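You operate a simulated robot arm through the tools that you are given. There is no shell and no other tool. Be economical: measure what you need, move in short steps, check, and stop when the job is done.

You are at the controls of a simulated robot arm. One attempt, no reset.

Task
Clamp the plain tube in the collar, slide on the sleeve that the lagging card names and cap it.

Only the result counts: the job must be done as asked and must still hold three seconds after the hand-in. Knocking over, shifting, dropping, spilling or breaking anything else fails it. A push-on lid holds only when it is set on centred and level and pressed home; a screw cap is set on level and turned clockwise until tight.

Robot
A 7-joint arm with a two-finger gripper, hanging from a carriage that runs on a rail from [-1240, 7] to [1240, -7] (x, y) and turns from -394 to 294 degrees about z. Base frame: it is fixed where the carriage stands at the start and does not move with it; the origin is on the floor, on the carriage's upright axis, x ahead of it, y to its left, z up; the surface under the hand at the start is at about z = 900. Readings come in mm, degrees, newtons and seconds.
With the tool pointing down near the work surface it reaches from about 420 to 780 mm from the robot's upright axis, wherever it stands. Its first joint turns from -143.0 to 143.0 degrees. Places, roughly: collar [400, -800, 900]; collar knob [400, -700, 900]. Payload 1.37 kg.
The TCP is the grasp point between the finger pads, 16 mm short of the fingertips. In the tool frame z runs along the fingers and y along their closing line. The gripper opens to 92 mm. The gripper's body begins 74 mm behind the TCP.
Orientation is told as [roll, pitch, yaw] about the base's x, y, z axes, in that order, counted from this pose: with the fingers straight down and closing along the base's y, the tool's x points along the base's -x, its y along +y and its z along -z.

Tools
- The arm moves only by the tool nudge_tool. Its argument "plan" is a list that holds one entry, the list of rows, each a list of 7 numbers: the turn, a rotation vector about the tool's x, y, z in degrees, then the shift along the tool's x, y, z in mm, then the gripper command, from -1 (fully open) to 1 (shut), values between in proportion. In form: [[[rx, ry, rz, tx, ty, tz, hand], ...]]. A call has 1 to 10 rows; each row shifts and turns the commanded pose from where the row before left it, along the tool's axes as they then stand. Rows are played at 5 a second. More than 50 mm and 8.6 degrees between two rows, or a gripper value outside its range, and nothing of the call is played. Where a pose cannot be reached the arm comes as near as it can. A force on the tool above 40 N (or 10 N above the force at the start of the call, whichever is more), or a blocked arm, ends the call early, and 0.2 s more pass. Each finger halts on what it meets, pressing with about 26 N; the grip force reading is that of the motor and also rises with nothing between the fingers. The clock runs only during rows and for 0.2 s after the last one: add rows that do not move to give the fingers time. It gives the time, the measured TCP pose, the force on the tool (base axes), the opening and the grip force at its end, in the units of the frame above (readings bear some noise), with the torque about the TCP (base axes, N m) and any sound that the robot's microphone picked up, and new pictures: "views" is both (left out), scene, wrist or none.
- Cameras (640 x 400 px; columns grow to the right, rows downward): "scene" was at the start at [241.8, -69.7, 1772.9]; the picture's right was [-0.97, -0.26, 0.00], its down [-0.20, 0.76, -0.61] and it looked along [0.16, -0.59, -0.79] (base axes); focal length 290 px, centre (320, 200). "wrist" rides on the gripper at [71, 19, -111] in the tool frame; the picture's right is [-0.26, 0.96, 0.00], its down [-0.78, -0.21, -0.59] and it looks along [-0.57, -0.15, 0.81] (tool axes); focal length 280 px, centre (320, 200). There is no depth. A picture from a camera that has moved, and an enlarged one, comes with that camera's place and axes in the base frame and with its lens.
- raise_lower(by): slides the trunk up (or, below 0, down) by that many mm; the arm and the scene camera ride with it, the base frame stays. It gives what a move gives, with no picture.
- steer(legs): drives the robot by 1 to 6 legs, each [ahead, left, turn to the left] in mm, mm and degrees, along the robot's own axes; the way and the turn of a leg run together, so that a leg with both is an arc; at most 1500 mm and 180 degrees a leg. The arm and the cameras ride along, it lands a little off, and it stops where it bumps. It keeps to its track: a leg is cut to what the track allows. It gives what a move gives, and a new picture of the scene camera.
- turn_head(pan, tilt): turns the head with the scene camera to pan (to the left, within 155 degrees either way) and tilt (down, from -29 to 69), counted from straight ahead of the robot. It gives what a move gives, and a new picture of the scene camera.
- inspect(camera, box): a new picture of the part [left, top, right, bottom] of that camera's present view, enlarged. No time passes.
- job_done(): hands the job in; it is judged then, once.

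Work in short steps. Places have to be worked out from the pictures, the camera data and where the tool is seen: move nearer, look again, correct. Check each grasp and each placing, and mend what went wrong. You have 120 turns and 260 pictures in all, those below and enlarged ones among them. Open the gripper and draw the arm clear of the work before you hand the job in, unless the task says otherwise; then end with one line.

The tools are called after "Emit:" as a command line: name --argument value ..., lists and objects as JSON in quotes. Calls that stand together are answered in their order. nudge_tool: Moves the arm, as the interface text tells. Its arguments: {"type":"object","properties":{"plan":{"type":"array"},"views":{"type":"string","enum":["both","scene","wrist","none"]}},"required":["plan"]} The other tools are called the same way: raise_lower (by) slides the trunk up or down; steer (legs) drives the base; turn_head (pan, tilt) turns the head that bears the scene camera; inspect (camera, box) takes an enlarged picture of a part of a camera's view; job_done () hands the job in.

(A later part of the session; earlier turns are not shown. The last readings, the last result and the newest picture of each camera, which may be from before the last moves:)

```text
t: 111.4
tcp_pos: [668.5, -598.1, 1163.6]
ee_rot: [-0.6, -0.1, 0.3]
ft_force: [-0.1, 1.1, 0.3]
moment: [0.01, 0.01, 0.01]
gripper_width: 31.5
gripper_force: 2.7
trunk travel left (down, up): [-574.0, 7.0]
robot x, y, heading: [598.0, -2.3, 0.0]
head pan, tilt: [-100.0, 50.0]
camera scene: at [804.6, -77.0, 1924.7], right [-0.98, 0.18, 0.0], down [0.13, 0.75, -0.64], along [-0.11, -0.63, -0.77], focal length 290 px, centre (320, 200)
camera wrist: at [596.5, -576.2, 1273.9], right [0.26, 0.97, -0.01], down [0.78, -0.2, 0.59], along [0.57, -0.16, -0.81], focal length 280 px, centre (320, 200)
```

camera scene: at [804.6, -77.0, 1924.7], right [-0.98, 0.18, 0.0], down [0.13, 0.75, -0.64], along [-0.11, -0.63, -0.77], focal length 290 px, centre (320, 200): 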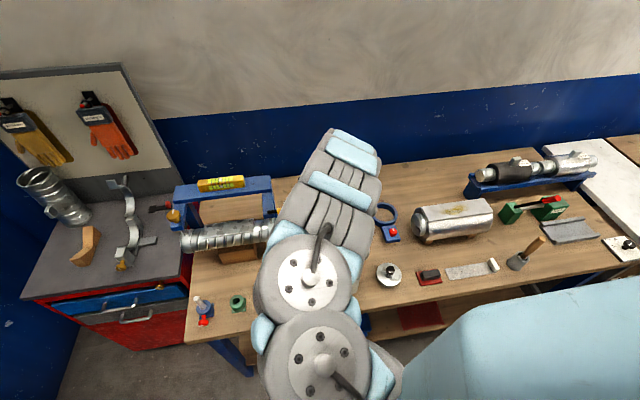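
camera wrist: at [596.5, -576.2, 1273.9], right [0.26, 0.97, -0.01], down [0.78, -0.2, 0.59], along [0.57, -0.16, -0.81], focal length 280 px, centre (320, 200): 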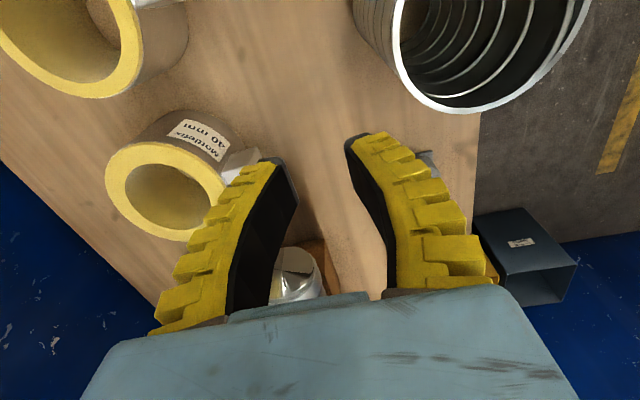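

The tube still stands. The hand is cramped here, so I drive 250 back to give it the roomier posture used at the start.

Emit:
steer --legs '[[-250, 0, 0]]'

Emit:
nudge_tool --plan '[[[0.6, 0, 0, -20, 10, 0, 0.4], [0, 0, 0, -25, 12, 0, 0.4], [0, 0, 0, -25, 12, 0, 0.4], [0, 0, 0, -25, 12, 0, 0.4], [0, 0, 0, 0, 0, 0, 0.4]]]' --views "scene"

```text
t: 113.2
tcp_pos: [418.0, -595.9, 1163.1]
ee_rot: [-0.6, -0.1, 0.2]
ft_force: [-0.8, 0.8, 0.0]
moment: [0.01, 0.0, -0.01]
gripper_width: 31.7
gripper_force: 2.7
trunk travel left (down, up): [-574.0, 7.0]
robot x, y, heading: [345.5, -1.0, -0.1]
head pan, tilt: [-100.0, 50.0]
camera scene: at [555.1, -76.0, 1924.7], right [-0.98, 0.18, 0.0], down [0.14, 0.75, -0.64], along [-0.11, -0.63, -0.77], focal length 290 px, centre (320, 200)
```

scene: 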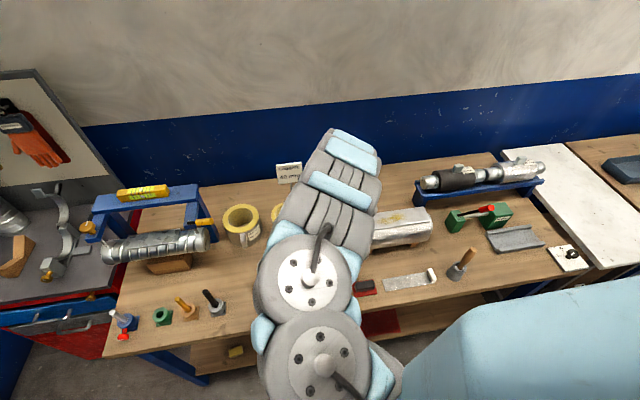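

```text
t: 114.4
tcp_pos: [513.6, -573.5, 1145.6]
ee_rot: [-1.1, -0.1, 0.2]
ft_force: [-0.5, 0.1, 0.6]
moment: [-0.03, 0.01, 0.0]
gripper_width: 31.6
gripper_force: 2.3
out of reach, approached as far as the arm can: row 2, 3, 4
trunk travel left (down, up): [-574.0, 7.0]
robot x, y, heading: [346.6, -1.4, -0.2]
head pan, tilt: [-100.0, 50.0]
camera scene: at [555.1, -76.0, 1924.7], right [-0.98, 0.18, 0.0], down [0.14, 0.75, -0.64], along [-0.11, -0.63, -0.77], focal length 290 px, centre (320, 200)
```

scene: 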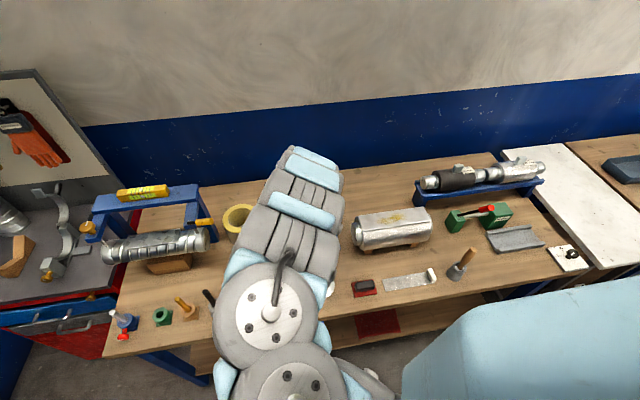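

Still too close to the shoulder. I drive 200 further back so the tube is at about 670 mm radius.

Emit:
steer --legs '[[-200, 0, 0]]'

Emit:
nudge_tool --plan '[[[1.1, 0, 0, -25, 0, -10, 0.4], [0, 0, 0, -35, 0, -10, 0.4], [0, 0, 0, -35, 0, 0, 0.4], [0, 0, 0, -35, 0, 0, 0.4], [0, 0, 0, -35, 0, 0, 0.4], [0, 0, 0, -35, 8, 0, 0.4], [0, 0, 0, -35, 10, 0, 0.4], [0, 0, 0, 0, 0, 0, 0.4]]]' --views "none"

```text
t: 116.0
tcp_pos: [312.1, -573.5, 1145.3]
ee_rot: [-1.1, -0.1, 0.2]
ft_force: [-0.1, -0.4, 0.6]
moment: [-0.02, -0.02, 0.01]
gripper_width: 31.1
gripper_force: 2.9
trunk travel left (down, up): [-574.0, 7.0]
robot x, y, heading: [144.1, -2.0, -0.2]
head pan, tilt: [-100.0, 50.0]
camera scene: at [353.7, -74.9, 1924.7], right [-0.98, 0.18, 0.0], down [0.14, 0.75, -0.64], along [-0.11, -0.63, -0.77], focal length 290 px, centre (320, 200)
```

scene: 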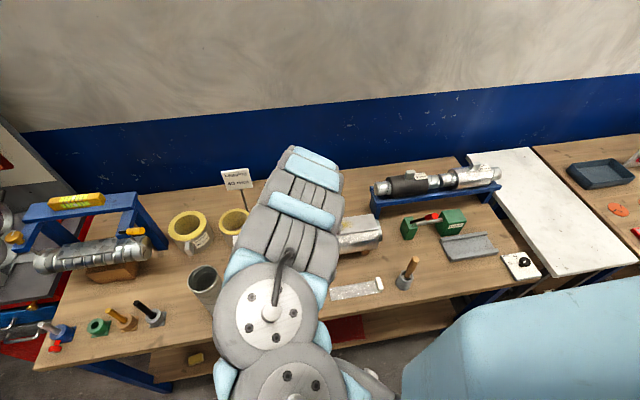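

```text
t: 117.8
tcp_pos: [548.1, -557.8, 1161.7]
ee_rot: [-2.1, -0.1, 0.1]
ft_force: [-0.3, -0.3, 0.3]
moment: [0.01, 0.03, 0.01]
gripper_width: 31.6
gripper_force: 3.0
out of reach, approached as far as the arm can: row 1
trunk travel left (down, up): [-574.0, 7.0]
robot x, y, heading: [146.2, -4.2, -0.1]
head pan, tilt: [-100.0, 50.0]
```

Good. Level the roll and move above the tube's near wall; check the view.

Emit:
nudge_tool --plan '[[[-2.1, 0, 0, -20, 20, 0, 0.4], [0, 0, 0, -25, 27, 0, 0.4], [0, 0, 0, -25, 27, 0, 0.4], [0, 0, 0, -24, 27, 0, 0.4], [0, 0, 0, 0, 0, 0, 0.4]]]' --views "both"

Emit:
inspect --camera "scene" --box '[140, 200, 280, 330]'

```text
t: 119.0
tcp_pos: [641.3, -459.8, 1160.5]
ee_rot: [-0.2, -0.1, 0.1]
ft_force: [-0.8, -0.3, -0.2]
moment: [-0.01, -0.01, 0.01]
gripper_width: 31.3
gripper_force: 2.6
trunk travel left (down, up): [-574.0, 7.0]
robot x, y, heading: [147.6, -3.0, -0.3]
head pan, tilt: [-100.0, 50.0]
camera scene: at [353.7, -74.9, 1924.7], right [-0.98, 0.18, 0.0], down [0.14, 0.75, -0.64], along [-0.11, -0.63, -0.77], focal length 290 px, centre (320, 200)
camera wrist: at [570.4, -438.9, 1271.7], right [0.26, 0.97, 0.0], down [0.78, -0.21, 0.59], along [0.57, -0.15, -0.81], focal length 280 px, centre (320, 200)
```

scene: 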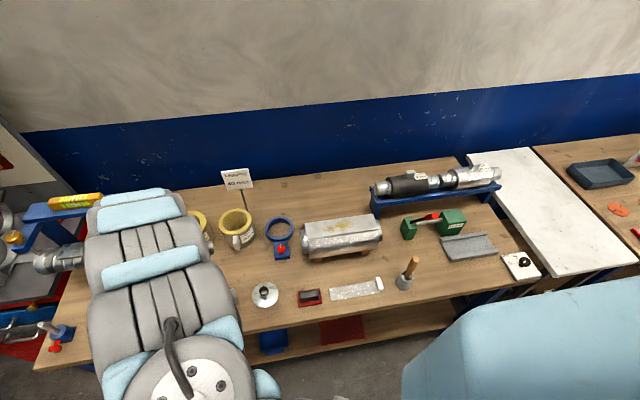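
wrist: 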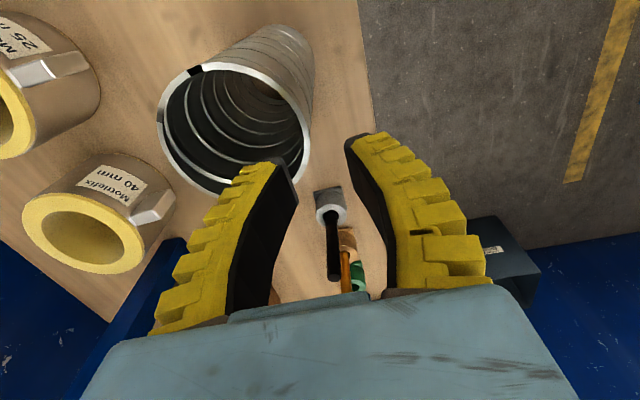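

```text
3.08 times, centred on (210, 265) of scene
camera zoom: at [353.7, -74.9, 1924.7], right [-0.98, 0.18, 0.0], down [0.14, 0.75, -0.64], along [-0.11, -0.63, -0.77], focal length 893 px, centre (658, 0)
```

zoom: 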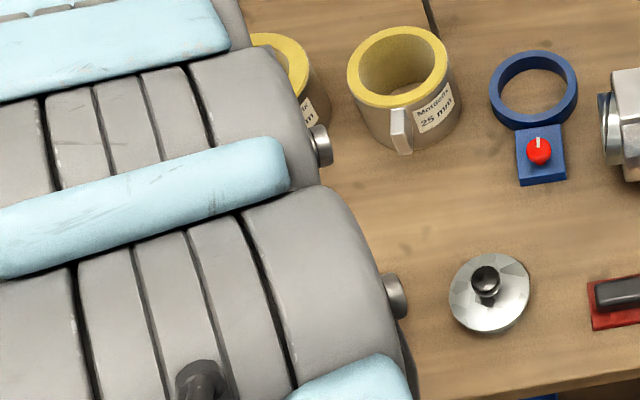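

Tube centre ≈(620,-504), near wall at y≈-463. I align over it and come down close.

Emit:
nudge_tool --plan '[[[0, 0, 0, 21, -3, 0, 0.4], [0, 0, 0, 0, 0, 12, 0.4], [0, 0, 0, 0, 0, 12, 0.4], [0, 0, 0, 0, 0, 0, 0.4]]]' --views "wrist"

Emit:
inspect --camera "wrist" --box '[140, 40, 420, 280]'

```text
t: 120.0
tcp_pos: [623.4, -464.7, 1131.1]
ee_rot: [-0.2, -0.2, 0.2]
ft_force: [0.3, -0.3, -0.4]
moment: [0.0, -0.02, -0.02]
gripper_width: 31.3
gripper_force: 2.7
out of reach, approached as far as the arm can: row 1
trunk travel left (down, up): [-574.0, 7.0]
robot x, y, heading: [146.8, 0.9, -0.4]
head pan, tilt: [-100.0, 50.0]
camera wrist: at [552.6, -445.2, 1242.4], right [0.26, 0.97, 0.0], down [0.78, -0.21, 0.59], along [0.57, -0.15, -0.81], focal length 280 px, centre (320, 200)
```

wrist: 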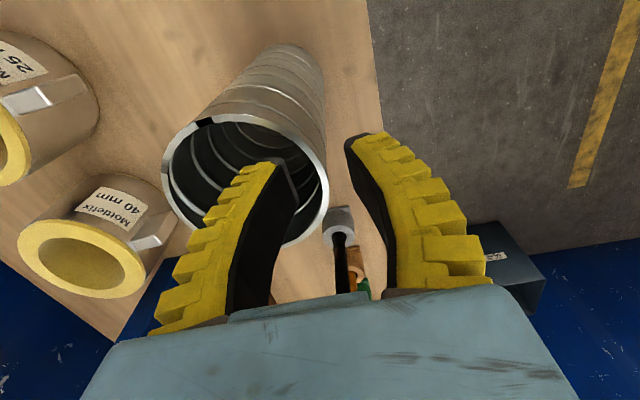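

```text
1.67 times, centred on (280, 160) of wrist
camera zoom: at [552.6, -445.2, 1242.4], right [0.26, 0.97, 0.0], down [0.78, -0.21, 0.59], along [0.57, -0.15, -0.81], focal length 467 px, centre (387, 267)
```

zoom: 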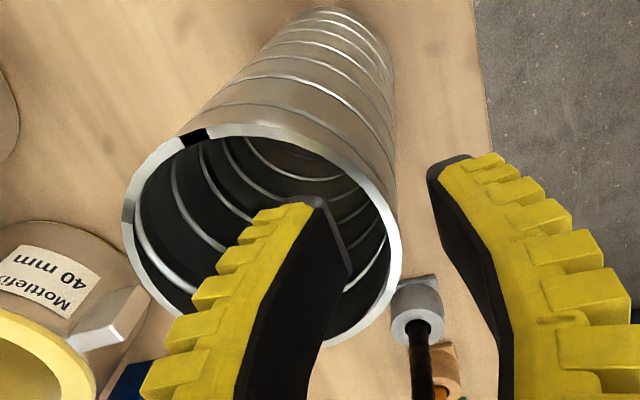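

The wall is right between the fingers. I descend 39 mm and close.

Emit:
nudge_tool --plan '[[[0, 0, 0, 2, 1, 10, 0.4], [0, 0, 0, 0, 0, 10, 0.4], [0, 0, 0, 0, 0, 10, 0.4], [0, 0, 0, 0, 0, 9, 0.4], [0, 0, 0, 0, 0, 0, 0.4], [0, 0, 0, 0, 0, 0, 0.7], [0, 0, 0, 0, 0, 0, 1], [0, 0, 0, 0, 0, 0, 1], [0, 0, 0, 0, 0, 0, 1]]]' --views "wrist"

```text
t: 122.0
tcp_pos: [621.5, -463.6, 1093.1]
ee_rot: [-0.1, -0.1, 0.2]
ft_force: [-1.4, 0.0, 0.0]
moment: [-0.01, 0.04, -0.04]
gripper_width: 5.9
gripper_force: 25.6
trunk travel left (down, up): [-574.0, 7.0]
robot x, y, heading: [145.1, -2.2, -0.2]
head pan, tilt: [-100.0, 50.0]
camera wrist: at [550.0, -443.9, 1203.9], right [0.26, 0.97, 0.0], down [0.78, -0.21, 0.59], along [0.57, -0.15, -0.81], focal length 280 px, centre (320, 200)
```

wrist: 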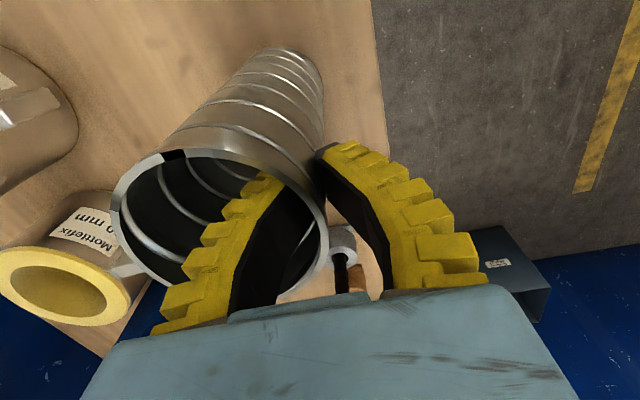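

Pinched at 5.9 mm with the tool vertical. Lift 65 mm gently.

Emit:
nudge_tool --plan '[[[0, 0, 0, 0, 0, -5, 1], [0, 0, 0, 0, 0, -8, 1], [0, 0, 0, 0, 0, -12, 1], [0, 0, 0, 0, 0, -13, 1], [0, 0, 0, 0, 0, -13, 1], [0, 0, 0, 0, 0, -13, 1], [0, 0, 0, 0, 0, 0, 1]]]' --views "wrist"

```text
t: 123.6
tcp_pos: [622.2, -466.0, 1155.0]
ee_rot: [-0.1, -0.1, 0.2]
ft_force: [-0.5, 0.1, -3.0]
moment: [0.09, 0.02, -0.03]
gripper_width: 5.9
gripper_force: 25.8
trunk travel left (down, up): [-574.0, 7.0]
robot x, y, heading: [142.3, -0.6, -0.2]
head pan, tilt: [-100.0, 50.0]
camera wrist: at [551.4, -445.3, 1265.5], right [0.26, 0.97, 0.0], down [0.78, -0.21, 0.59], along [0.57, -0.15, -0.81], focal length 280 px, centre (320, 200)
```

wrist: 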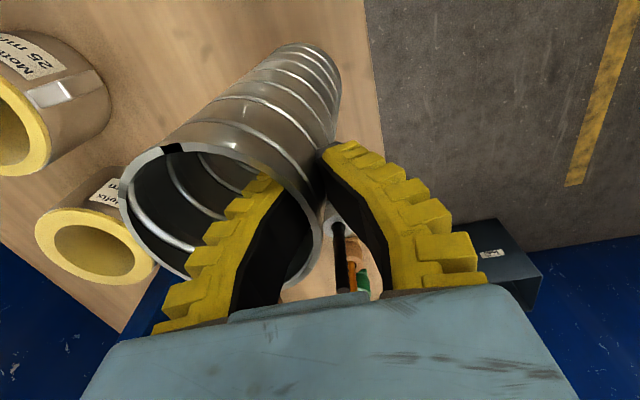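

It holds; the tube sags ~9° (its foot toward +y). I roll the tool 9° to bring it upright and lift a bit, then check.

Emit:
nudge_tool --plan '[[[3, 0, 0, 0, -15, -4, 1], [3, 0, 0, 0, -20, -4, 1], [3, 0, 0, 0, -20, -4, 1], [0, 0, 0, 0, -20, 0, 1], [0, 0, 0, 0, -20, 0, 1], [0, 0, 0, 0, 0, 0, 1]]]' --views "both"

```text
t: 125.0
tcp_pos: [619.3, -558.1, 1176.6]
ee_rot: [-9.1, -0.1, 0.2]
ft_force: [-0.2, -0.1, -2.0]
moment: [0.14, 0.01, 0.0]
gripper_width: 6.1
gripper_force: 26.1
trunk travel left (down, up): [-574.0, 7.0]
robot x, y, heading: [144.4, 0.4, -0.3]
head pan, tilt: [-100.0, 50.0]
camera scene: at [353.7, -74.9, 1924.7], right [-0.98, 0.18, 0.0], down [0.14, 0.75, -0.64], along [-0.11, -0.63, -0.77], focal length 290 px, centre (320, 200)
camera wrist: at [548.8, -520.7, 1284.3], right [0.26, 0.95, -0.15], down [0.78, -0.11, 0.62], along [0.57, -0.28, -0.77], focal length 280 px, centre (320, 200)
```

scene: 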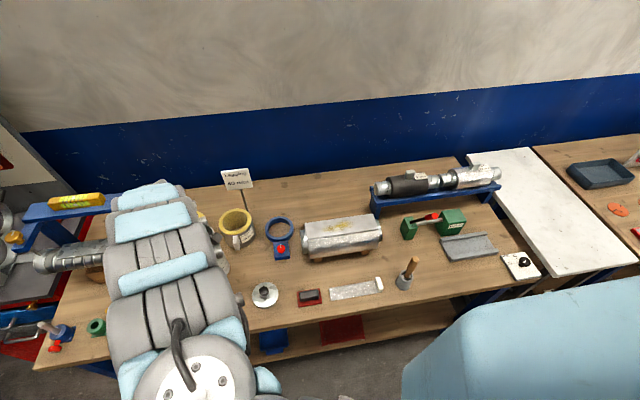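
wrist: 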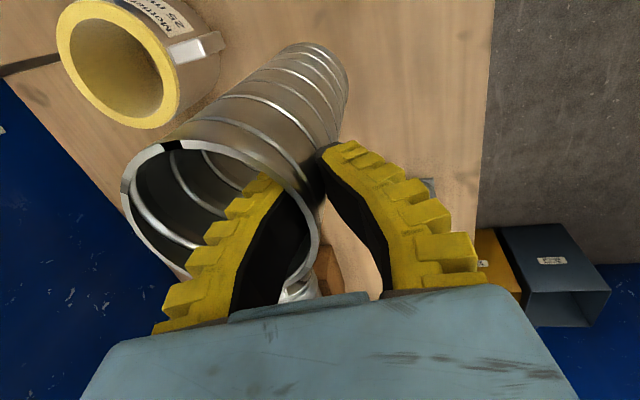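

Vertical now (vanishing point matches), tube centre is 40 mm to -y of the TCP. I carry it in -x to x=400 at this y.

Emit:
nudge_tool --plan '[[[0, 0, 0, 12, 0, 0, 1], [0, 0, 0, 25, 0, 0, 1], [0, 0, 0, 25, 0, 0, 1], [0, 0, 0, 25, 0, 0, 1], [0, 0, 0, 25, 0, 0, 1], [0, 0, 0, 25, 0, 0, 1], [0, 0, 0, 25, 0, 0, 1], [0, 0, 0, 25, 0, 0, 1], [0, 0, 0, 20, 0, 0, 1], [0, 0, 0, 12, 0, 0, 1]]]' --views "both"

```text
t: 127.2
tcp_pos: [415.7, -591.7, 1153.2]
ee_rot: [-9.0, -0.1, 0.3]
ft_force: [0.0, 0.5, -2.6]
moment: [0.1, 0.0, -0.03]
gripper_width: 6.0
gripper_force: 26.5
out of reach, approached as far as the arm can: row 5, 6, 7, 8, 9, 10
trunk travel left (down, up): [-574.0, 7.0]
robot x, y, heading: [144.4, -1.1, -0.1]
head pan, tilt: [-100.0, 50.0]
camera scene: at [353.7, -74.8, 1924.7], right [-0.98, 0.18, 0.0], down [0.14, 0.75, -0.64], along [-0.11, -0.63, -0.77], focal length 290 px, centre (320, 200)
camera wrist: at [344.6, -554.2, 1260.1], right [0.26, 0.95, -0.15], down [0.78, -0.11, 0.62], along [0.57, -0.28, -0.77], focal length 280 px, centre (320, 200)
```

scene: 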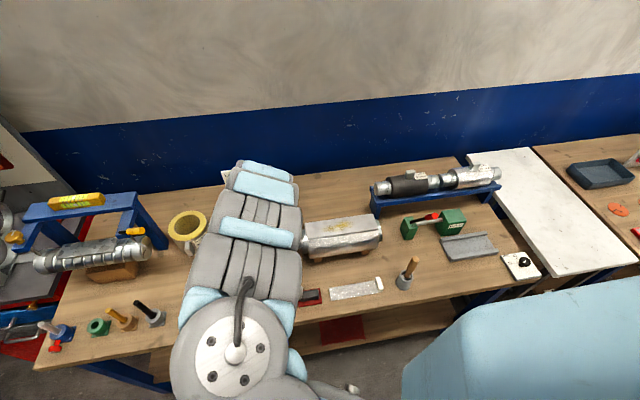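
wrist: 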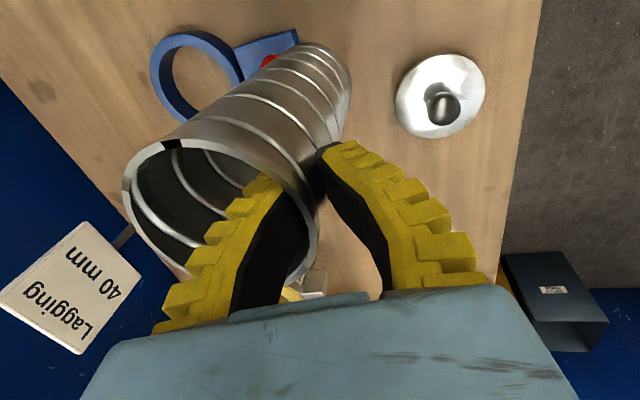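

The fold limit lowered it a little; moving outward relieves that. I carry it -y over the collar, rising slightly, watching the wrist view.

Emit:
nudge_tool --plan '[[[0, 0, 0, 0, -8, -6, 1], [0, 0, 0, 0, -15, -6, 1], [0, 0, 0, 0, -15, 0, 1], [0, 0, 0, 3, -15, 0, 1], [0, 0, 0, 3, -15, 0, 1], [0, 0, 0, 3, -15, 0, 1], [0, 0, 0, 3, -15, 0, 1], [0, 0, 0, 3, -15, 0, 1], [0, 0, 0, 3, -10, 0, 1], [0, 0, 0, 0, 0, 0, 1]]]' --views "wrist"

```text
t: 129.4
tcp_pos: [399.3, -711.1, 1185.5]
ee_rot: [-9.1, -0.1, 0.1]
ft_force: [0.1, 0.9, -2.4]
moment: [0.13, -0.02, -0.04]
gripper_width: 6.1
gripper_force: 26.0
trunk travel left (down, up): [-574.0, 7.0]
robot x, y, heading: [145.1, -3.3, -0.5]
head pan, tilt: [-100.0, 50.0]
camera wrist: at [326.7, -674.2, 1291.7], right [0.26, 0.95, -0.15], down [0.78, -0.11, 0.62], along [0.57, -0.28, -0.77], focal length 280 px, centre (320, 200)
```

wrist: 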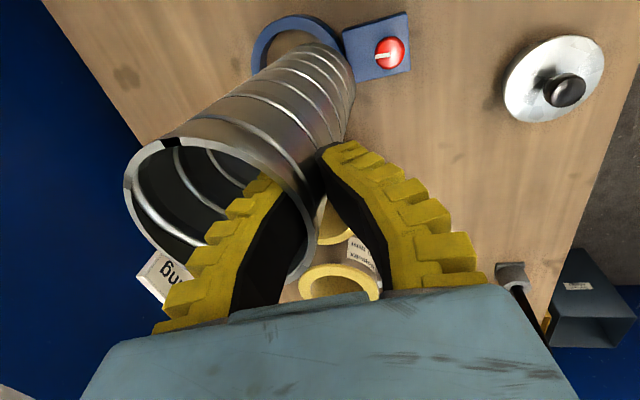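

Tube is 30 mm short in y. I shift it over the ring and lower to about 12 mm above it.

Emit:
nudge_tool --plan '[[[0, 0, 0, 0, -16, 2.5, 1], [0, 0, 0, 0, -16, 2.5, 1], [0, 0, 0, 0, 2.3, 15, 1], [0, 0, 0, 0, 2.3, 15, 1], [0, 0, 0, 0, 2.3, 15, 1], [0, 0, 0, 0, 0, 0, 1]]]' --views "wrist"

Emit:
inspect --camera "wrist" --box '[220, 0, 420, 140]'

```text
t: 130.8
tcp_pos: [395.0, -728.1, 1150.1]
ee_rot: [-9.1, -0.2, 0.2]
ft_force: [0.7, -0.2, -2.9]
moment: [0.11, 0.0, -0.01]
gripper_width: 6.2
gripper_force: 25.9
out of reach, approached as far as the arm can: row 2, 3, 4, 5
trunk travel left (down, up): [-574.0, 7.0]
robot x, y, heading: [143.4, -1.5, -0.5]
head pan, tilt: [-100.0, 50.0]
camera wrist: at [324.9, -689.6, 1257.2], right [0.26, 0.95, -0.15], down [0.78, -0.11, 0.62], along [0.57, -0.28, -0.77], focal length 280 px, centre (320, 200)
```

wrist: 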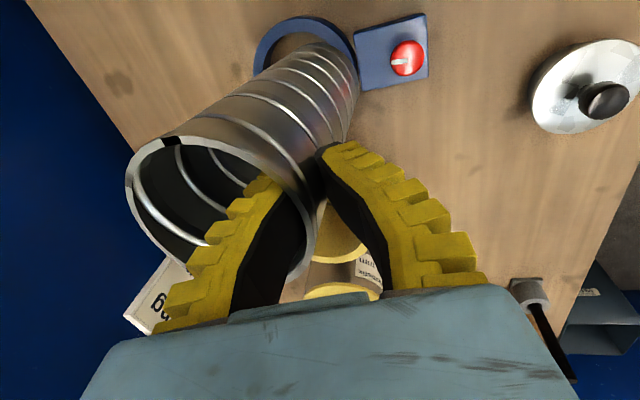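

```text
2.86 times, centred on (320, 70) of wrist
camera zoom: at [324.9, -689.6, 1257.2], right [0.26, 0.95, -0.15], down [0.78, -0.11, 0.62], along [0.57, -0.28, -0.77], focal length 801 px, centre (320, 571)
```

zoom: 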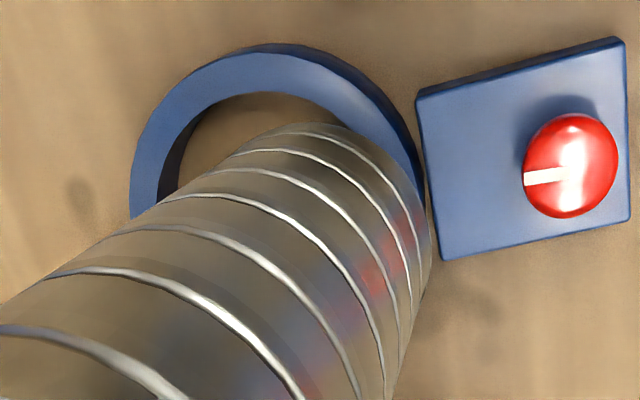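

Reach ends here because the carriage is offset. I slide the hand -x by 150 behind the duct (tube clears it), going a bit further out, then drive 150 ahead.

Emit:
nudge_tool --plan '[[[0, 0, 0, 15, 0, -5, 1], [0, 0, 0, 25, 0, -5, 1], [0, 0, 0, 25, -8, 0, 1], [0, 0, 0, 25, -8, 0, 1], [0, 0, 0, 25, 0, 0, 1], [0, 0, 0, 20, 0, 0, 1], [0, 0, 0, 15, 0, 0, 1], [0, 0, 0, 0, 0, 0, 1]]]' --views "wrist"

```text
t: 132.6
tcp_pos: [245.4, -745.3, 1163.4]
ee_rot: [-9.2, 0.0, 0.2]
ft_force: [0.6, 0.2, -3.7]
moment: [0.09, 0.01, 0.01]
gripper_width: 5.9
gripper_force: 26.4
trunk travel left (down, up): [-574.0, 7.0]
robot x, y, heading: [148.8, -4.6, -0.2]
head pan, tilt: [-100.0, 50.0]
camera wrist: at [174.1, -706.8, 1269.6], right [0.26, 0.95, -0.15], down [0.78, -0.11, 0.62], along [0.57, -0.28, -0.77], focal length 280 px, centre (320, 200)
```

wrist: 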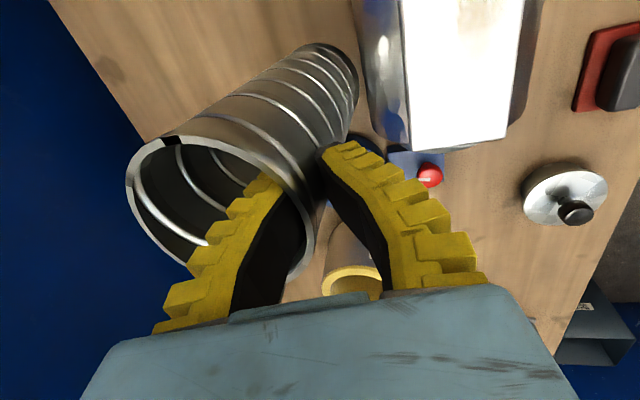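

Clear. Drive 150 ahead.

Emit:
steer --legs '[[150, 0, 0]]'

Emit:
inspect --camera "wrist" --box '[220, 0, 420, 140]'

```text
t: 134.0
tcp_pos: [393.6, -745.8, 1162.0]
ee_rot: [-9.0, 0.0, 0.0]
ft_force: [0.9, 1.4, -3.3]
moment: [0.15, 0.03, 0.03]
gripper_width: 6.0
gripper_force: 26.2
trunk travel left (down, up): [-574.0, 7.0]
robot x, y, heading: [294.4, -2.5, -0.2]
head pan, tilt: [-100.0, 50.0]
camera scene: at [503.5, -76.2, 1924.7], right [-0.98, 0.18, 0.0], down [0.14, 0.75, -0.64], along [-0.12, -0.63, -0.77], focal length 290 px, centre (320, 200)
```

scene: 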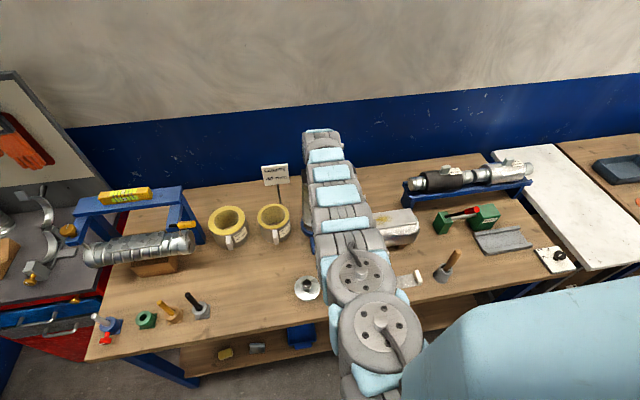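

```text
2.86 times, centred on (320, 70) of wrist
camera zoom: at [322.5, -707.7, 1269.6], right [0.26, 0.95, -0.15], down [0.78, -0.12, 0.62], along [0.57, -0.28, -0.77], focal length 801 px, centre (320, 571)
```

zoom: 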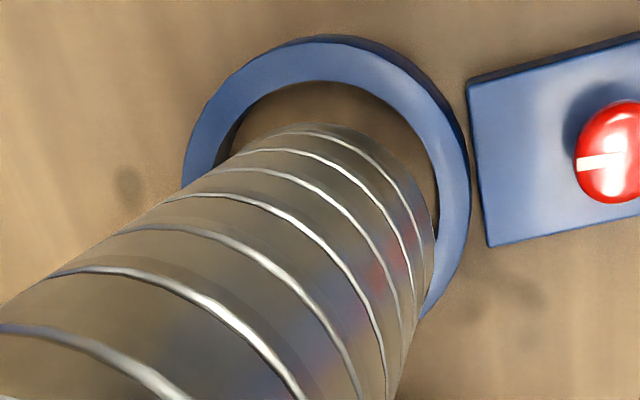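

From this view, ring centre ≈(394,-781); tube foot ≈(400,-777) with a slight lean. I correct the lean (2.5°, 1.8°) and lower 35 mm to just above the ring.

Emit:
nudge_tool --plan '[[[2.5, 1.8, 0, 0, 5, -1, 1], [0, 0, 0, 0, 2.4, 12, 1], [0, 0, 0, 0, 2.4, 12, 1], [0, 0, 0, 0, 2.2, 10.5, 1], [0, 0, 0, 0, 0, 0, 1]]]' --views "none"

Emit:
inspect --camera "wrist" --box '[220, 0, 420, 140]'

```text
t: 135.2
tcp_pos: [391.1, -739.1, 1127.6]
ee_rot: [-11.6, 1.7, -0.3]
ft_force: [0.6, 0.7, -3.1]
moment: [0.13, 0.02, 0.01]
gripper_width: 6.0
gripper_force: 26.6
trunk travel left (down, up): [-574.0, 7.0]
robot x, y, heading: [296.1, -0.0, -0.4]
head pan, tilt: [-100.0, 50.0]
```

```text
2.86 times, centred on (320, 70) of wrist
camera zoom: at [323.5, -696.4, 1234.1], right [0.26, 0.94, -0.2], down [0.8, -0.09, 0.6], along [0.54, -0.32, -0.78], focal length 801 px, centre (320, 571)
```

zoom: 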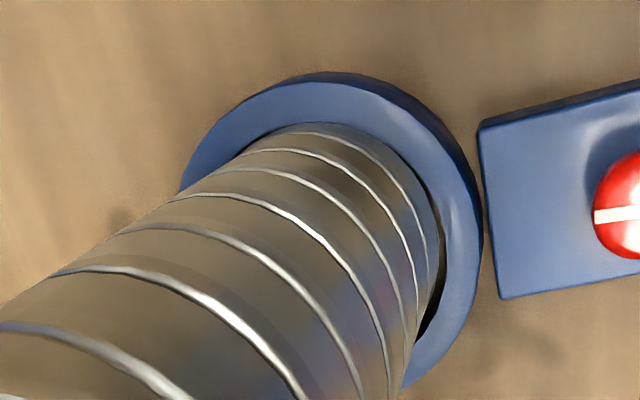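

Foot ≈(391,-780.5), ring ≈(394.6,-782): I shift +3.2 in x, -1 in y and lower 16 mm into the ring, watching force.

Emit:
nudge_tool --plan '[[[0, 0, 0, -3.2, -1, 0, 1], [0, 0, 0, 0, 1, 5, 1], [0, 0, 0, 0, 1, 5, 1], [0, 0, 0, 0, 1.2, 6, 1], [0, 0, 0, 0, 0, 0, 1]]]' --views "none"

Emit:
inspect --camera "wrist" --box '[220, 0, 420, 140]'

```text
t: 136.4
tcp_pos: [394.6, -739.9, 1113.1]
ee_rot: [-11.6, 1.7, -0.4]
ft_force: [0.0, 0.3, -2.9]
moment: [0.13, 0.0, 0.01]
gripper_width: 6.1
gripper_force: 25.9
trunk travel left (down, up): [-574.0, 7.0]
robot x, y, heading: [293.2, -0.0, -0.3]
head pan, tilt: [-100.0, 50.0]
```

```text
2.86 times, centred on (320, 70) of wrist
camera zoom: at [326.8, -697.4, 1219.2], right [0.26, 0.94, -0.2], down [0.8, -0.09, 0.6], along [0.54, -0.32, -0.78], focal length 801 px, centre (320, 571)
```

zoom: 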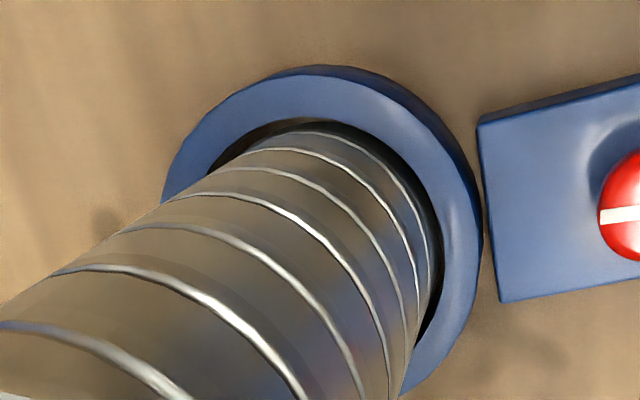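

No contact, the foot seems to be entering the ring with an even gap. Continue down until it touches the bench.

Emit:
nudge_tool --plan '[[[0, 0, 0, 0, 1, 5, 1], [0, 0, 0, 0, 1, 5, 1], [0, 0, 0, 0, 1, 5, 1], [0, 0, 0, 0, 0.8, 4, 1], [0, 0, 0, 0, 0, 0, 1]]]' --views "none"

Emit:
inspect --camera "wrist" --box '[220, 0, 420, 140]'

```text
t: 137.6
tcp_pos: [396.7, -737.4, 1103.0]
ee_rot: [-11.5, 1.7, -0.3]
ft_force: [0.2, 0.2, -2.4]
moment: [0.09, 0.06, 0.02]
gripper_width: 6.0
gripper_force: 25.8
out of reach, approached as far as the arm can: row 1, 3, 4
trunk travel left (down, up): [-574.0, 7.0]
robot x, y, heading: [292.9, 2.1, -0.3]
head pan, tilt: [-100.0, 50.0]
```

```text
2.86 times, centred on (320, 70) of wrist
camera zoom: at [327.7, -694.0, 1210.5], right [0.26, 0.94, -0.2], down [0.8, -0.09, 0.6], along [0.54, -0.32, -0.78], focal length 801 px, centre (320, 571)
```

zoom: 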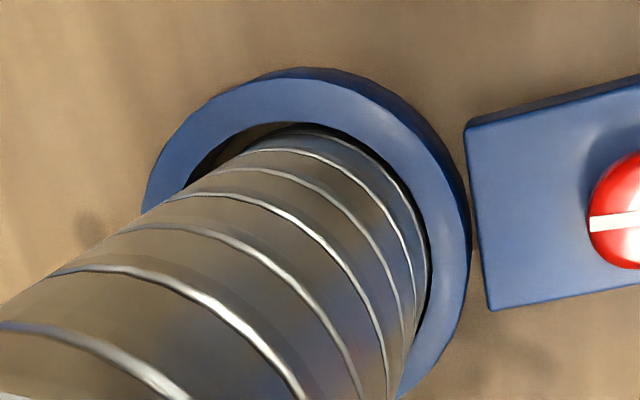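

The arm is at full stretch, so I finish lowering with the trunk.

Emit:
raise_lower --by -7

Emit:
raise_lower --by -4

Emit:
inspect --camera "wrist" --box '[220, 0, 420, 140]'

```text
t: 138.1
tcp_pos: [396.0, -736.3, 1096.2]
ee_rot: [-11.6, 1.7, -0.3]
ft_force: [0.1, -0.5, -3.0]
moment: [0.06, 0.02, -0.04]
gripper_width: 5.9
gripper_force: 25.7
trunk travel left (down, up): [-567.0, 14.0]
robot x, y, heading: [294.4, -2.2, -0.5]
head pan, tilt: [-100.0, 50.0]
```

```text
t: 138.7
tcp_pos: [397.0, -739.8, 1094.7]
ee_rot: [-11.7, 1.7, -0.4]
ft_force: [3.5, 2.7, 12.4]
moment: [0.13, 0.08, -0.1]
gripper_width: 6.1
gripper_force: 26.2
trunk travel left (down, up): [-563.0, 18.0]
robot x, y, heading: [296.5, -1.2, -0.4]
head pan, tilt: [-100.0, 50.0]
```

```text
2.86 times, centred on (320, 70) of wrist
camera zoom: at [328.9, -695.6, 1201.2], right [0.26, 0.94, -0.2], down [0.8, -0.09, 0.6], along [0.55, -0.32, -0.78], focal length 801 px, centre (320, 571)
```

zoom: 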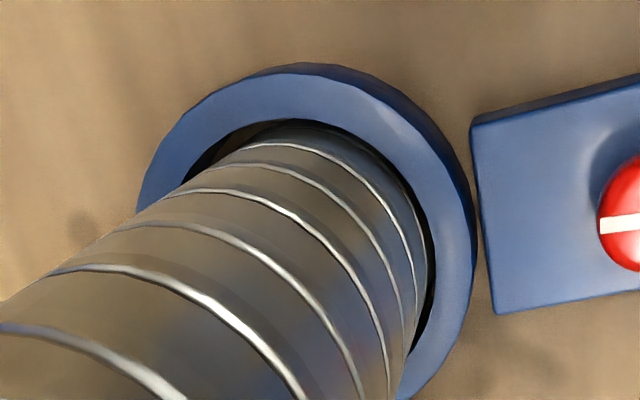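

Seated on the bench (12 N at the standing height). I open the fingers and withdraw along the tool axis.

Emit:
nudge_tool --plan '[[[0, 0, 0, 0, 0, 0, 0.7], [0, 0, 0, 0, 0, 0, 0.4], [0, 0, 0, 0, 0, 0, 0.35], [0, 0, 0, 0, 0, -10, 0.35], [0, 0, 0, 0, 0, -15, 0.35], [0, 0, 0, 0, 0, -20, 0.35], [0, 0, 0, 0, 0, -20, 0.35], [0, 0, 0, 0, 0, -15, 0.35], [0, 0, 0, 0, 0, 0, 0.35]]]' --views "wrist"

```text
t: 140.7
tcp_pos: [399.4, -722.2, 1170.6]
ee_rot: [-11.7, 1.6, -0.3]
ft_force: [-0.2, -0.8, -0.2]
moment: [0.0, 0.02, 0.03]
gripper_width: 33.6
gripper_force: 2.8
trunk travel left (down, up): [-563.0, 18.0]
robot x, y, heading: [295.3, 4.3, -0.7]
head pan, tilt: [-100.0, 50.0]
camera wrist: at [331.7, -679.1, 1278.2], right [0.26, 0.94, -0.2], down [0.8, -0.09, 0.6], along [0.55, -0.32, -0.78], focal length 280 px, centre (320, 200)
```

wrist: 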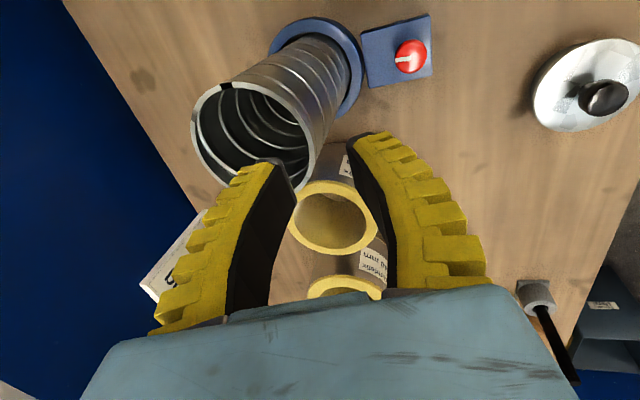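

The tube stands in the collar. The knob is at ≈(396,-671,z≈940). I straighten the tool and move over the knob.

Emit:
nudge_tool --plan '[[[-4, -0.8, 0, 1, 17, 0, 0.35], [-4, -0.8, 0, 1, 17, 0, 0.35], [-3.7, 0, 0, 0, 16, 0, 0.35], [0, 0, 0, 0, 0, 0, 0.35]]]' --views "none"

Emit:
raise_lower --by -110

Emit:
inspect --camera "wrist" --box '[0, 0, 640, 400]'

```text
t: 141.7
tcp_pos: [395.4, -670.7, 1164.2]
ee_rot: [0.2, 0.1, 0.0]
ft_force: [-0.4, 0.0, -0.6]
moment: [0.01, 0.03, -0.02]
gripper_width: 33.6
gripper_force: 2.7
trunk travel left (down, up): [-563.0, 18.0]
robot x, y, heading: [292.8, -1.8, -0.5]
head pan, tilt: [-100.0, 50.0]
```

```text
t: 143.1
tcp_pos: [395.8, -672.2, 1054.8]
ee_rot: [0.1, 0.1, -0.1]
ft_force: [-0.4, 0.6, -0.3]
moment: [0.0, 0.01, 0.02]
gripper_width: 33.7
gripper_force: 2.8
trunk travel left (down, up): [-453.0, 128.0]
robot x, y, heading: [294.2, -3.1, -0.4]
head pan, tilt: [-100.0, 50.0]
```

```text
1.00 times, centred on (320, 200) of wrist (not enlarged: the box is as wide or as high as the picture)
camera zoom: at [324.9, -651.1, 1165.5], right [0.26, 0.96, 0.0], down [0.78, -0.21, 0.59], along [0.57, -0.15, -0.81], focal length 280 px, centre (320, 200)
```

zoom: 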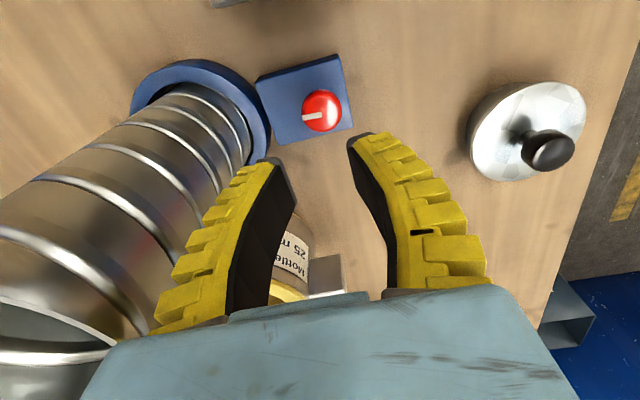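

Knob is under the tool at (397.5,-668). I pre-turn the tool 15° counter-clockwise and descend onto it.

Emit:
nudge_tool --plan '[[[0, 0, -7.5, -1.5, 4, 0, 0.35], [0, 0, -7.5, 0, 0, 30, 0.35], [0, 0, 0, 0, 0, 35, 0.35], [0, 0, 0, 0, 0, 25, 0.35], [0, 0, 0, 0, 0, 12, 0.35], [0, 0, 0, 0, 0, 8, 0.35], [0, 0, 0, 0, 0, 0, 0.35]]]' --views "wrist"

Emit:
inspect --camera "wrist" --box '[220, 100, 420, 240]'

```text
t: 144.7
tcp_pos: [397.3, -666.8, 945.1]
ee_rot: [0.0, 0.2, 14.9]
ft_force: [1.0, -1.2, 0.0]
moment: [-0.02, 0.01, 0.0]
gripper_width: 34.2
gripper_force: 3.1
trunk travel left (down, up): [-453.0, 128.0]
robot x, y, heading: [294.4, -0.7, -0.6]
head pan, tilt: [-100.0, 50.0]
camera wrist: at [324.1, -666.1, 1056.4], right [0.01, 1.0, 0.0], down [0.81, 0.0, 0.59], along [0.59, 0.0, -0.81], focal length 280 px, centre (320, 200)
```

wrist: 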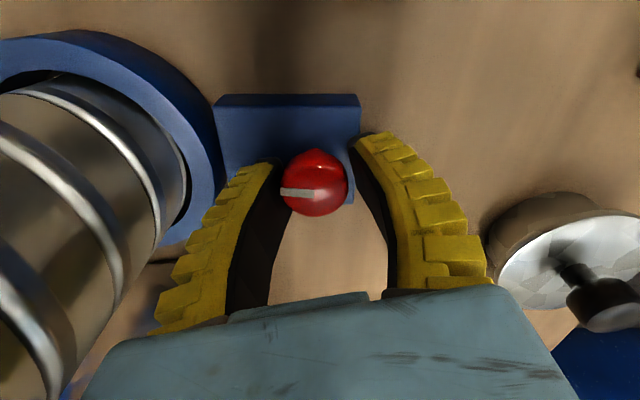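

```text
2.86 times, centred on (320, 170) of wrist
camera zoom: at [324.1, -666.1, 1056.4], right [0.01, 1.0, 0.0], down [0.81, 0.0, 0.59], along [0.59, 0.0, -0.81], focal length 801 px, centre (320, 286)
```

zoom: 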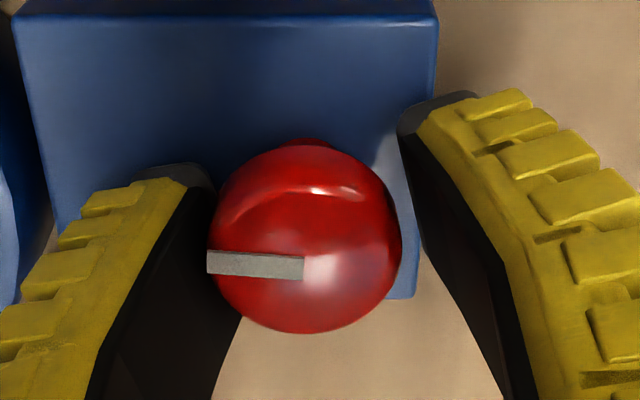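

The knob head sits between the pads at TCP height. Close on it.

Emit:
nudge_tool --plan '[[[0, 0, 0, 0, -1, 4, 0.35], [0, 0, 0, 0, 0, 0, 1], [0, 0, 0, 0, 0, 0, 1], [0, 0, 0, 0, 0, 0, 1]]]' --views "none"

Emit:
nudge_tool --plan '[[[0, 0, 8, 0, 0, 0, 1], [0, 0, 8, 0, 0, 0, 1], [0, 0, 8, 0, 0, 0, 1], [0, 0, 8, 0, 0, 0, 1], [0, 0, 8, 0, 0, 0, 1], [0, 0, 8, 0, 0, 0, 1], [0, 0, 0, 0, 0, 0, 1]]]' --views "wrist"

```text
t: 145.7
tcp_pos: [397.9, -670.6, 941.5]
ee_rot: [0.0, 0.1, 14.9]
ft_force: [-1.4, -4.7, 7.2]
moment: [-0.24, 0.35, 0.01]
gripper_width: 24.0
gripper_force: 27.8
trunk travel left (down, up): [-453.0, 128.0]
robot x, y, heading: [294.3, -1.7, -0.2]
head pan, tilt: [-100.0, 50.0]
```

```text
t: 147.3
tcp_pos: [395.8, -670.1, 941.0]
ee_rot: [-0.2, 0.2, -33.2]
ft_force: [-3.6, -3.3, 15.1]
moment: [0.01, 0.14, 0.03]
gripper_width: 23.0
gripper_force: 27.6
trunk travel left (down, up): [-453.0, 128.0]
robot x, y, heading: [294.5, 0.7, -0.4]
head pan, tilt: [-100.0, 50.0]
camera wrist: at [348.1, -614.1, 1052.9], right [0.75, 0.66, 0.0], down [0.54, -0.6, 0.59], along [0.39, -0.44, -0.81], focal length 280 px, centre (320, 200)
```

wrist: 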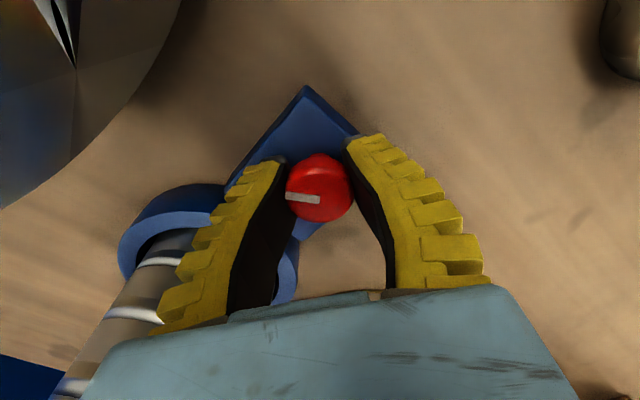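

The knob turns with the hand (48° so far, little torque). Continue clockwise 72° more.

Emit:
nudge_tool --plan '[[[0, 0, 8, 0, 0, 0, 1], [0, 0, 8, 0, 0, 0, 1], [0, 0, 8, 0, 0, 0, 1], [0, 0, 8, 0, 0, 0, 1], [0, 0, 8, 0, 0, 0, 1], [0, 0, 8, 0, 0, 0, 1], [0, 0, 8, 0, 0, 0, 1], [0, 0, 8, 0, 0, 0, 1], [0, 0, 8, 0, 0, 0, 1], [0, 0, 0, 0, 0, 0, 1]]]' --views "wrist"

```text
t: 149.5
tcp_pos: [396.6, -670.2, 941.5]
ee_rot: [-0.1, 0.0, -105.3]
ft_force: [-4.7, -7.4, 6.1]
moment: [-0.11, 0.06, 0.02]
gripper_width: 22.6
gripper_force: 27.6
trunk travel left (down, up): [-453.0, 128.0]
robot x, y, heading: [294.3, -2.3, -0.2]
head pan, tilt: [-100.0, 50.0]
camera wrist: at [433.6, -605.7, 1052.2], right [0.86, -0.51, 0.0], down [-0.41, -0.7, 0.59], along [-0.3, -0.51, -0.81], focal length 280 px, centre (320, 200)
```

wrist: 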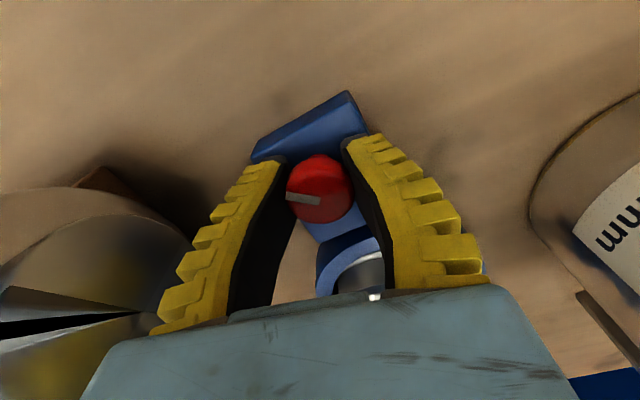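

Total 120° with no resistance yet. Continue another 80° to yaw ≈ -185 (camera still clear of the tube).

Emit:
nudge_tool --plan '[[[0, 0, 8, 0, 0, 0, 1], [0, 0, 8, 0, 0, 0, 1], [0, 0, 8, 0, 0, 0, 1], [0, 0, 8, 0, 0, 0, 1], [0, 0, 8, 0, 0, 0, 1], [0, 0, 8, 0, 0, 0, 1], [0, 0, 8, 0, 0, 0, 1], [0, 0, 8, 0, 0, 0, 1], [0, 0, 8, 0, 0, 0, 1], [0, 0, 8, 0, 0, 0, 1]]]' --views "wrist"

```text
t: 151.7
tcp_pos: [395.8, -669.2, 942.5]
ee_rot: [0.0, -0.1, 174.7]
ft_force: [-5.2, -5.0, 7.1]
moment: [-0.06, 0.07, 0.0]
gripper_width: 21.7
gripper_force: 28.3
trunk travel left (down, up): [-453.0, 128.0]
robot x, y, heading: [299.3, 1.4, -0.6]
head pan, tilt: [-100.0, 50.0]
camera wrist: at [465.3, -694.6, 1052.3], right [-0.35, -0.94, 0.0], down [-0.76, 0.28, 0.59], along [-0.55, 0.21, -0.81], focal length 280 px, centre (320, 200)
```

wrist: 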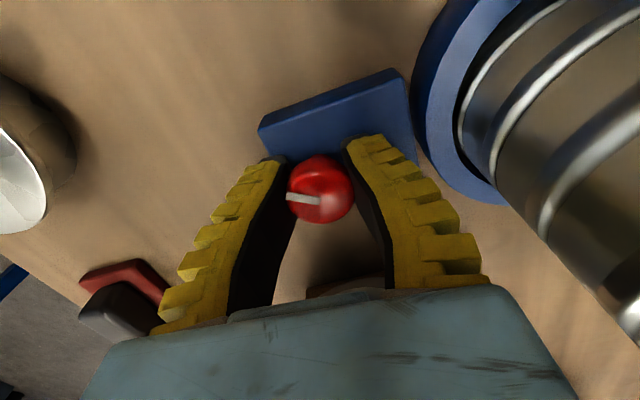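

Knob has turned 200° freely, no stop yet. I regrip: open, turn the hand back, close, and turn clockwise again.

Emit:
nudge_tool --plan '[[[0, 0, 0, 0, 0, 0, 0.3], [0, 0, 0, 0, 0, 0, 0.3], [0, 0, -8.5, 0, 0, 0, 0.3], [0, 0, -8.5, 0, 0, 0, 0.3], [0, 0, -8.5, 0, 0, 0, 0.3], [0, 0, -8.5, 0, 0, 0, 0.3], [0, 0, -8.5, 0, 0, 0, 0.3], [0, 0, -8.5, 0, 0, 0, 0.3], [0, 0, -8.5, 0, 0, 0, 0.3], [0, 0, -8.5, 0, 0, 0, 0.3]]]' --views "none"

Emit:
nudge_tool --plan '[[[0, 0, -8.5, 0, 0, 0, 0.3], [0, 0, -8.5, 0, 0, 0, 0.3], [0, 0, -8.5, 0, 0, 0, 0.3], [0, 0, -8.5, 0, 0, 0, 0.3], [0, 0, -8.5, 0, 0, 0, 0.3], [0, 0, -8.5, 0, 0, 0, 0.3], [0, 0, -8.5, 0, 0, 0, 0.3], [0, 0, -8.5, 0, 0, 0, 0.3], [0, 0, -8.5, 0, 0, 0, 0.3], [0, 0, -8.5, 0, 0, 0, 0.3]]]' --views "none"

Emit:
nudge_tool --plan '[[[0, 0, -8.5, 0, 0, 0, 0.3], [0, 0, -8.5, 0, 0, 0, 0.3], [0, 0, -8.5, 0, 0, 0, 0.3], [0, 0, -8.5, 0, 0, 0, 0.3], [0, 0, -8.5, 0, 0, 0, 0.3], [0, 0, 0, 0, 0, 0, 0.3], [0, 0, 0, 0, 0, 0, 1], [0, 0, 0, 0, 0, 0, 1], [0, 0, 0, 0, 0, 0, 1]]]' --views "wrist"

Emit:
nudge_tool --plan '[[[0, 0, 8, 0, 0, 0, 1], [0, 0, 8, 0, 0, 0, 1], [0, 0, 8, 0, 0, 0, 1], [0, 0, 8, 0, 0, 0, 1], [0, 0, 8, 0, 0, 0, 1], [0, 0, 8, 0, 0, 0, 1], [0, 0, 8, 0, 0, 0, 1], [0, 0, 8, 0, 0, 0, 1], [0, 0, 8, 0, 0, 0, 1], [0, 0, 8, 0, 0, 0, 1]]]' --views "wrist"

```text
t: 153.9
tcp_pos: [397.7, -667.3, 939.3]
ee_rot: [0.0, 0.0, -117.0]
ft_force: [-1.4, 0.1, 0.0]
moment: [-0.03, 0.06, 0.01]
gripper_width: 35.9
gripper_force: 3.1
trunk travel left (down, up): [-453.0, 128.0]
robot x, y, heading: [295.2, 1.8, -0.2]
head pan, tilt: [-100.0, 50.0]
```

```text
t: 156.1
tcp_pos: [398.1, -668.4, 940.1]
ee_rot: [0.0, 0.1, -32.0]
ft_force: [0.3, 0.6, -0.3]
moment: [0.01, 0.01, -0.01]
gripper_width: 35.6
gripper_force: 2.1
trunk travel left (down, up): [-453.0, 128.0]
robot x, y, heading: [297.6, -2.0, -0.3]
head pan, tilt: [-100.0, 50.0]
```

```text
t: 158.1
tcp_pos: [396.1, -670.0, 941.4]
ee_rot: [0.0, 0.1, 10.5]
ft_force: [-1.6, -8.1, 0.4]
moment: [-0.08, 0.23, 0.04]
gripper_width: 25.4
gripper_force: 28.2
trunk travel left (down, up): [-453.0, 128.0]
robot x, y, heading: [294.3, -0.6, -0.5]
head pan, tilt: [-100.0, 50.0]
camera wrist: at [323.4, -662.5, 1052.6], right [0.08, 1.0, 0.0], down [0.81, -0.07, 0.59], along [0.59, -0.05, -0.81], focal length 280 px, centre (320, 200)
```

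wrist: 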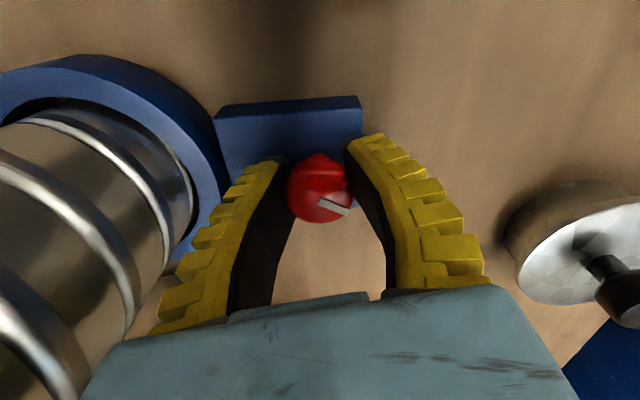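

```text
t: 160.3
tcp_pos: [396.5, -670.1, 940.8]
ee_rot: [-0.1, 0.0, -69.7]
ft_force: [-1.8, -12.0, -3.0]
moment: [-0.06, 0.06, 0.25]
gripper_width: 20.2
gripper_force: 28.0
trunk travel left (down, up): [-453.0, 128.0]
robot x, y, heading: [290.7, -1.8, -0.3]
head pan, tilt: [-100.0, 50.0]
camera wrist: at [390.1, -595.6, 1051.9], right [1.0, 0.09, 0.0], down [0.07, -0.8, 0.59], along [0.05, -0.59, -0.81], focal length 280 px, centre (320, 200)
```

wrist: 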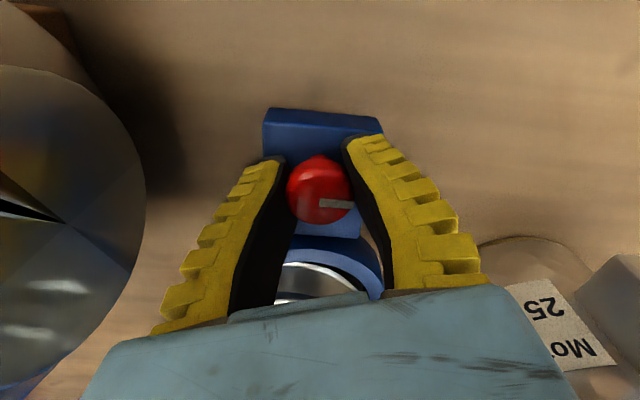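

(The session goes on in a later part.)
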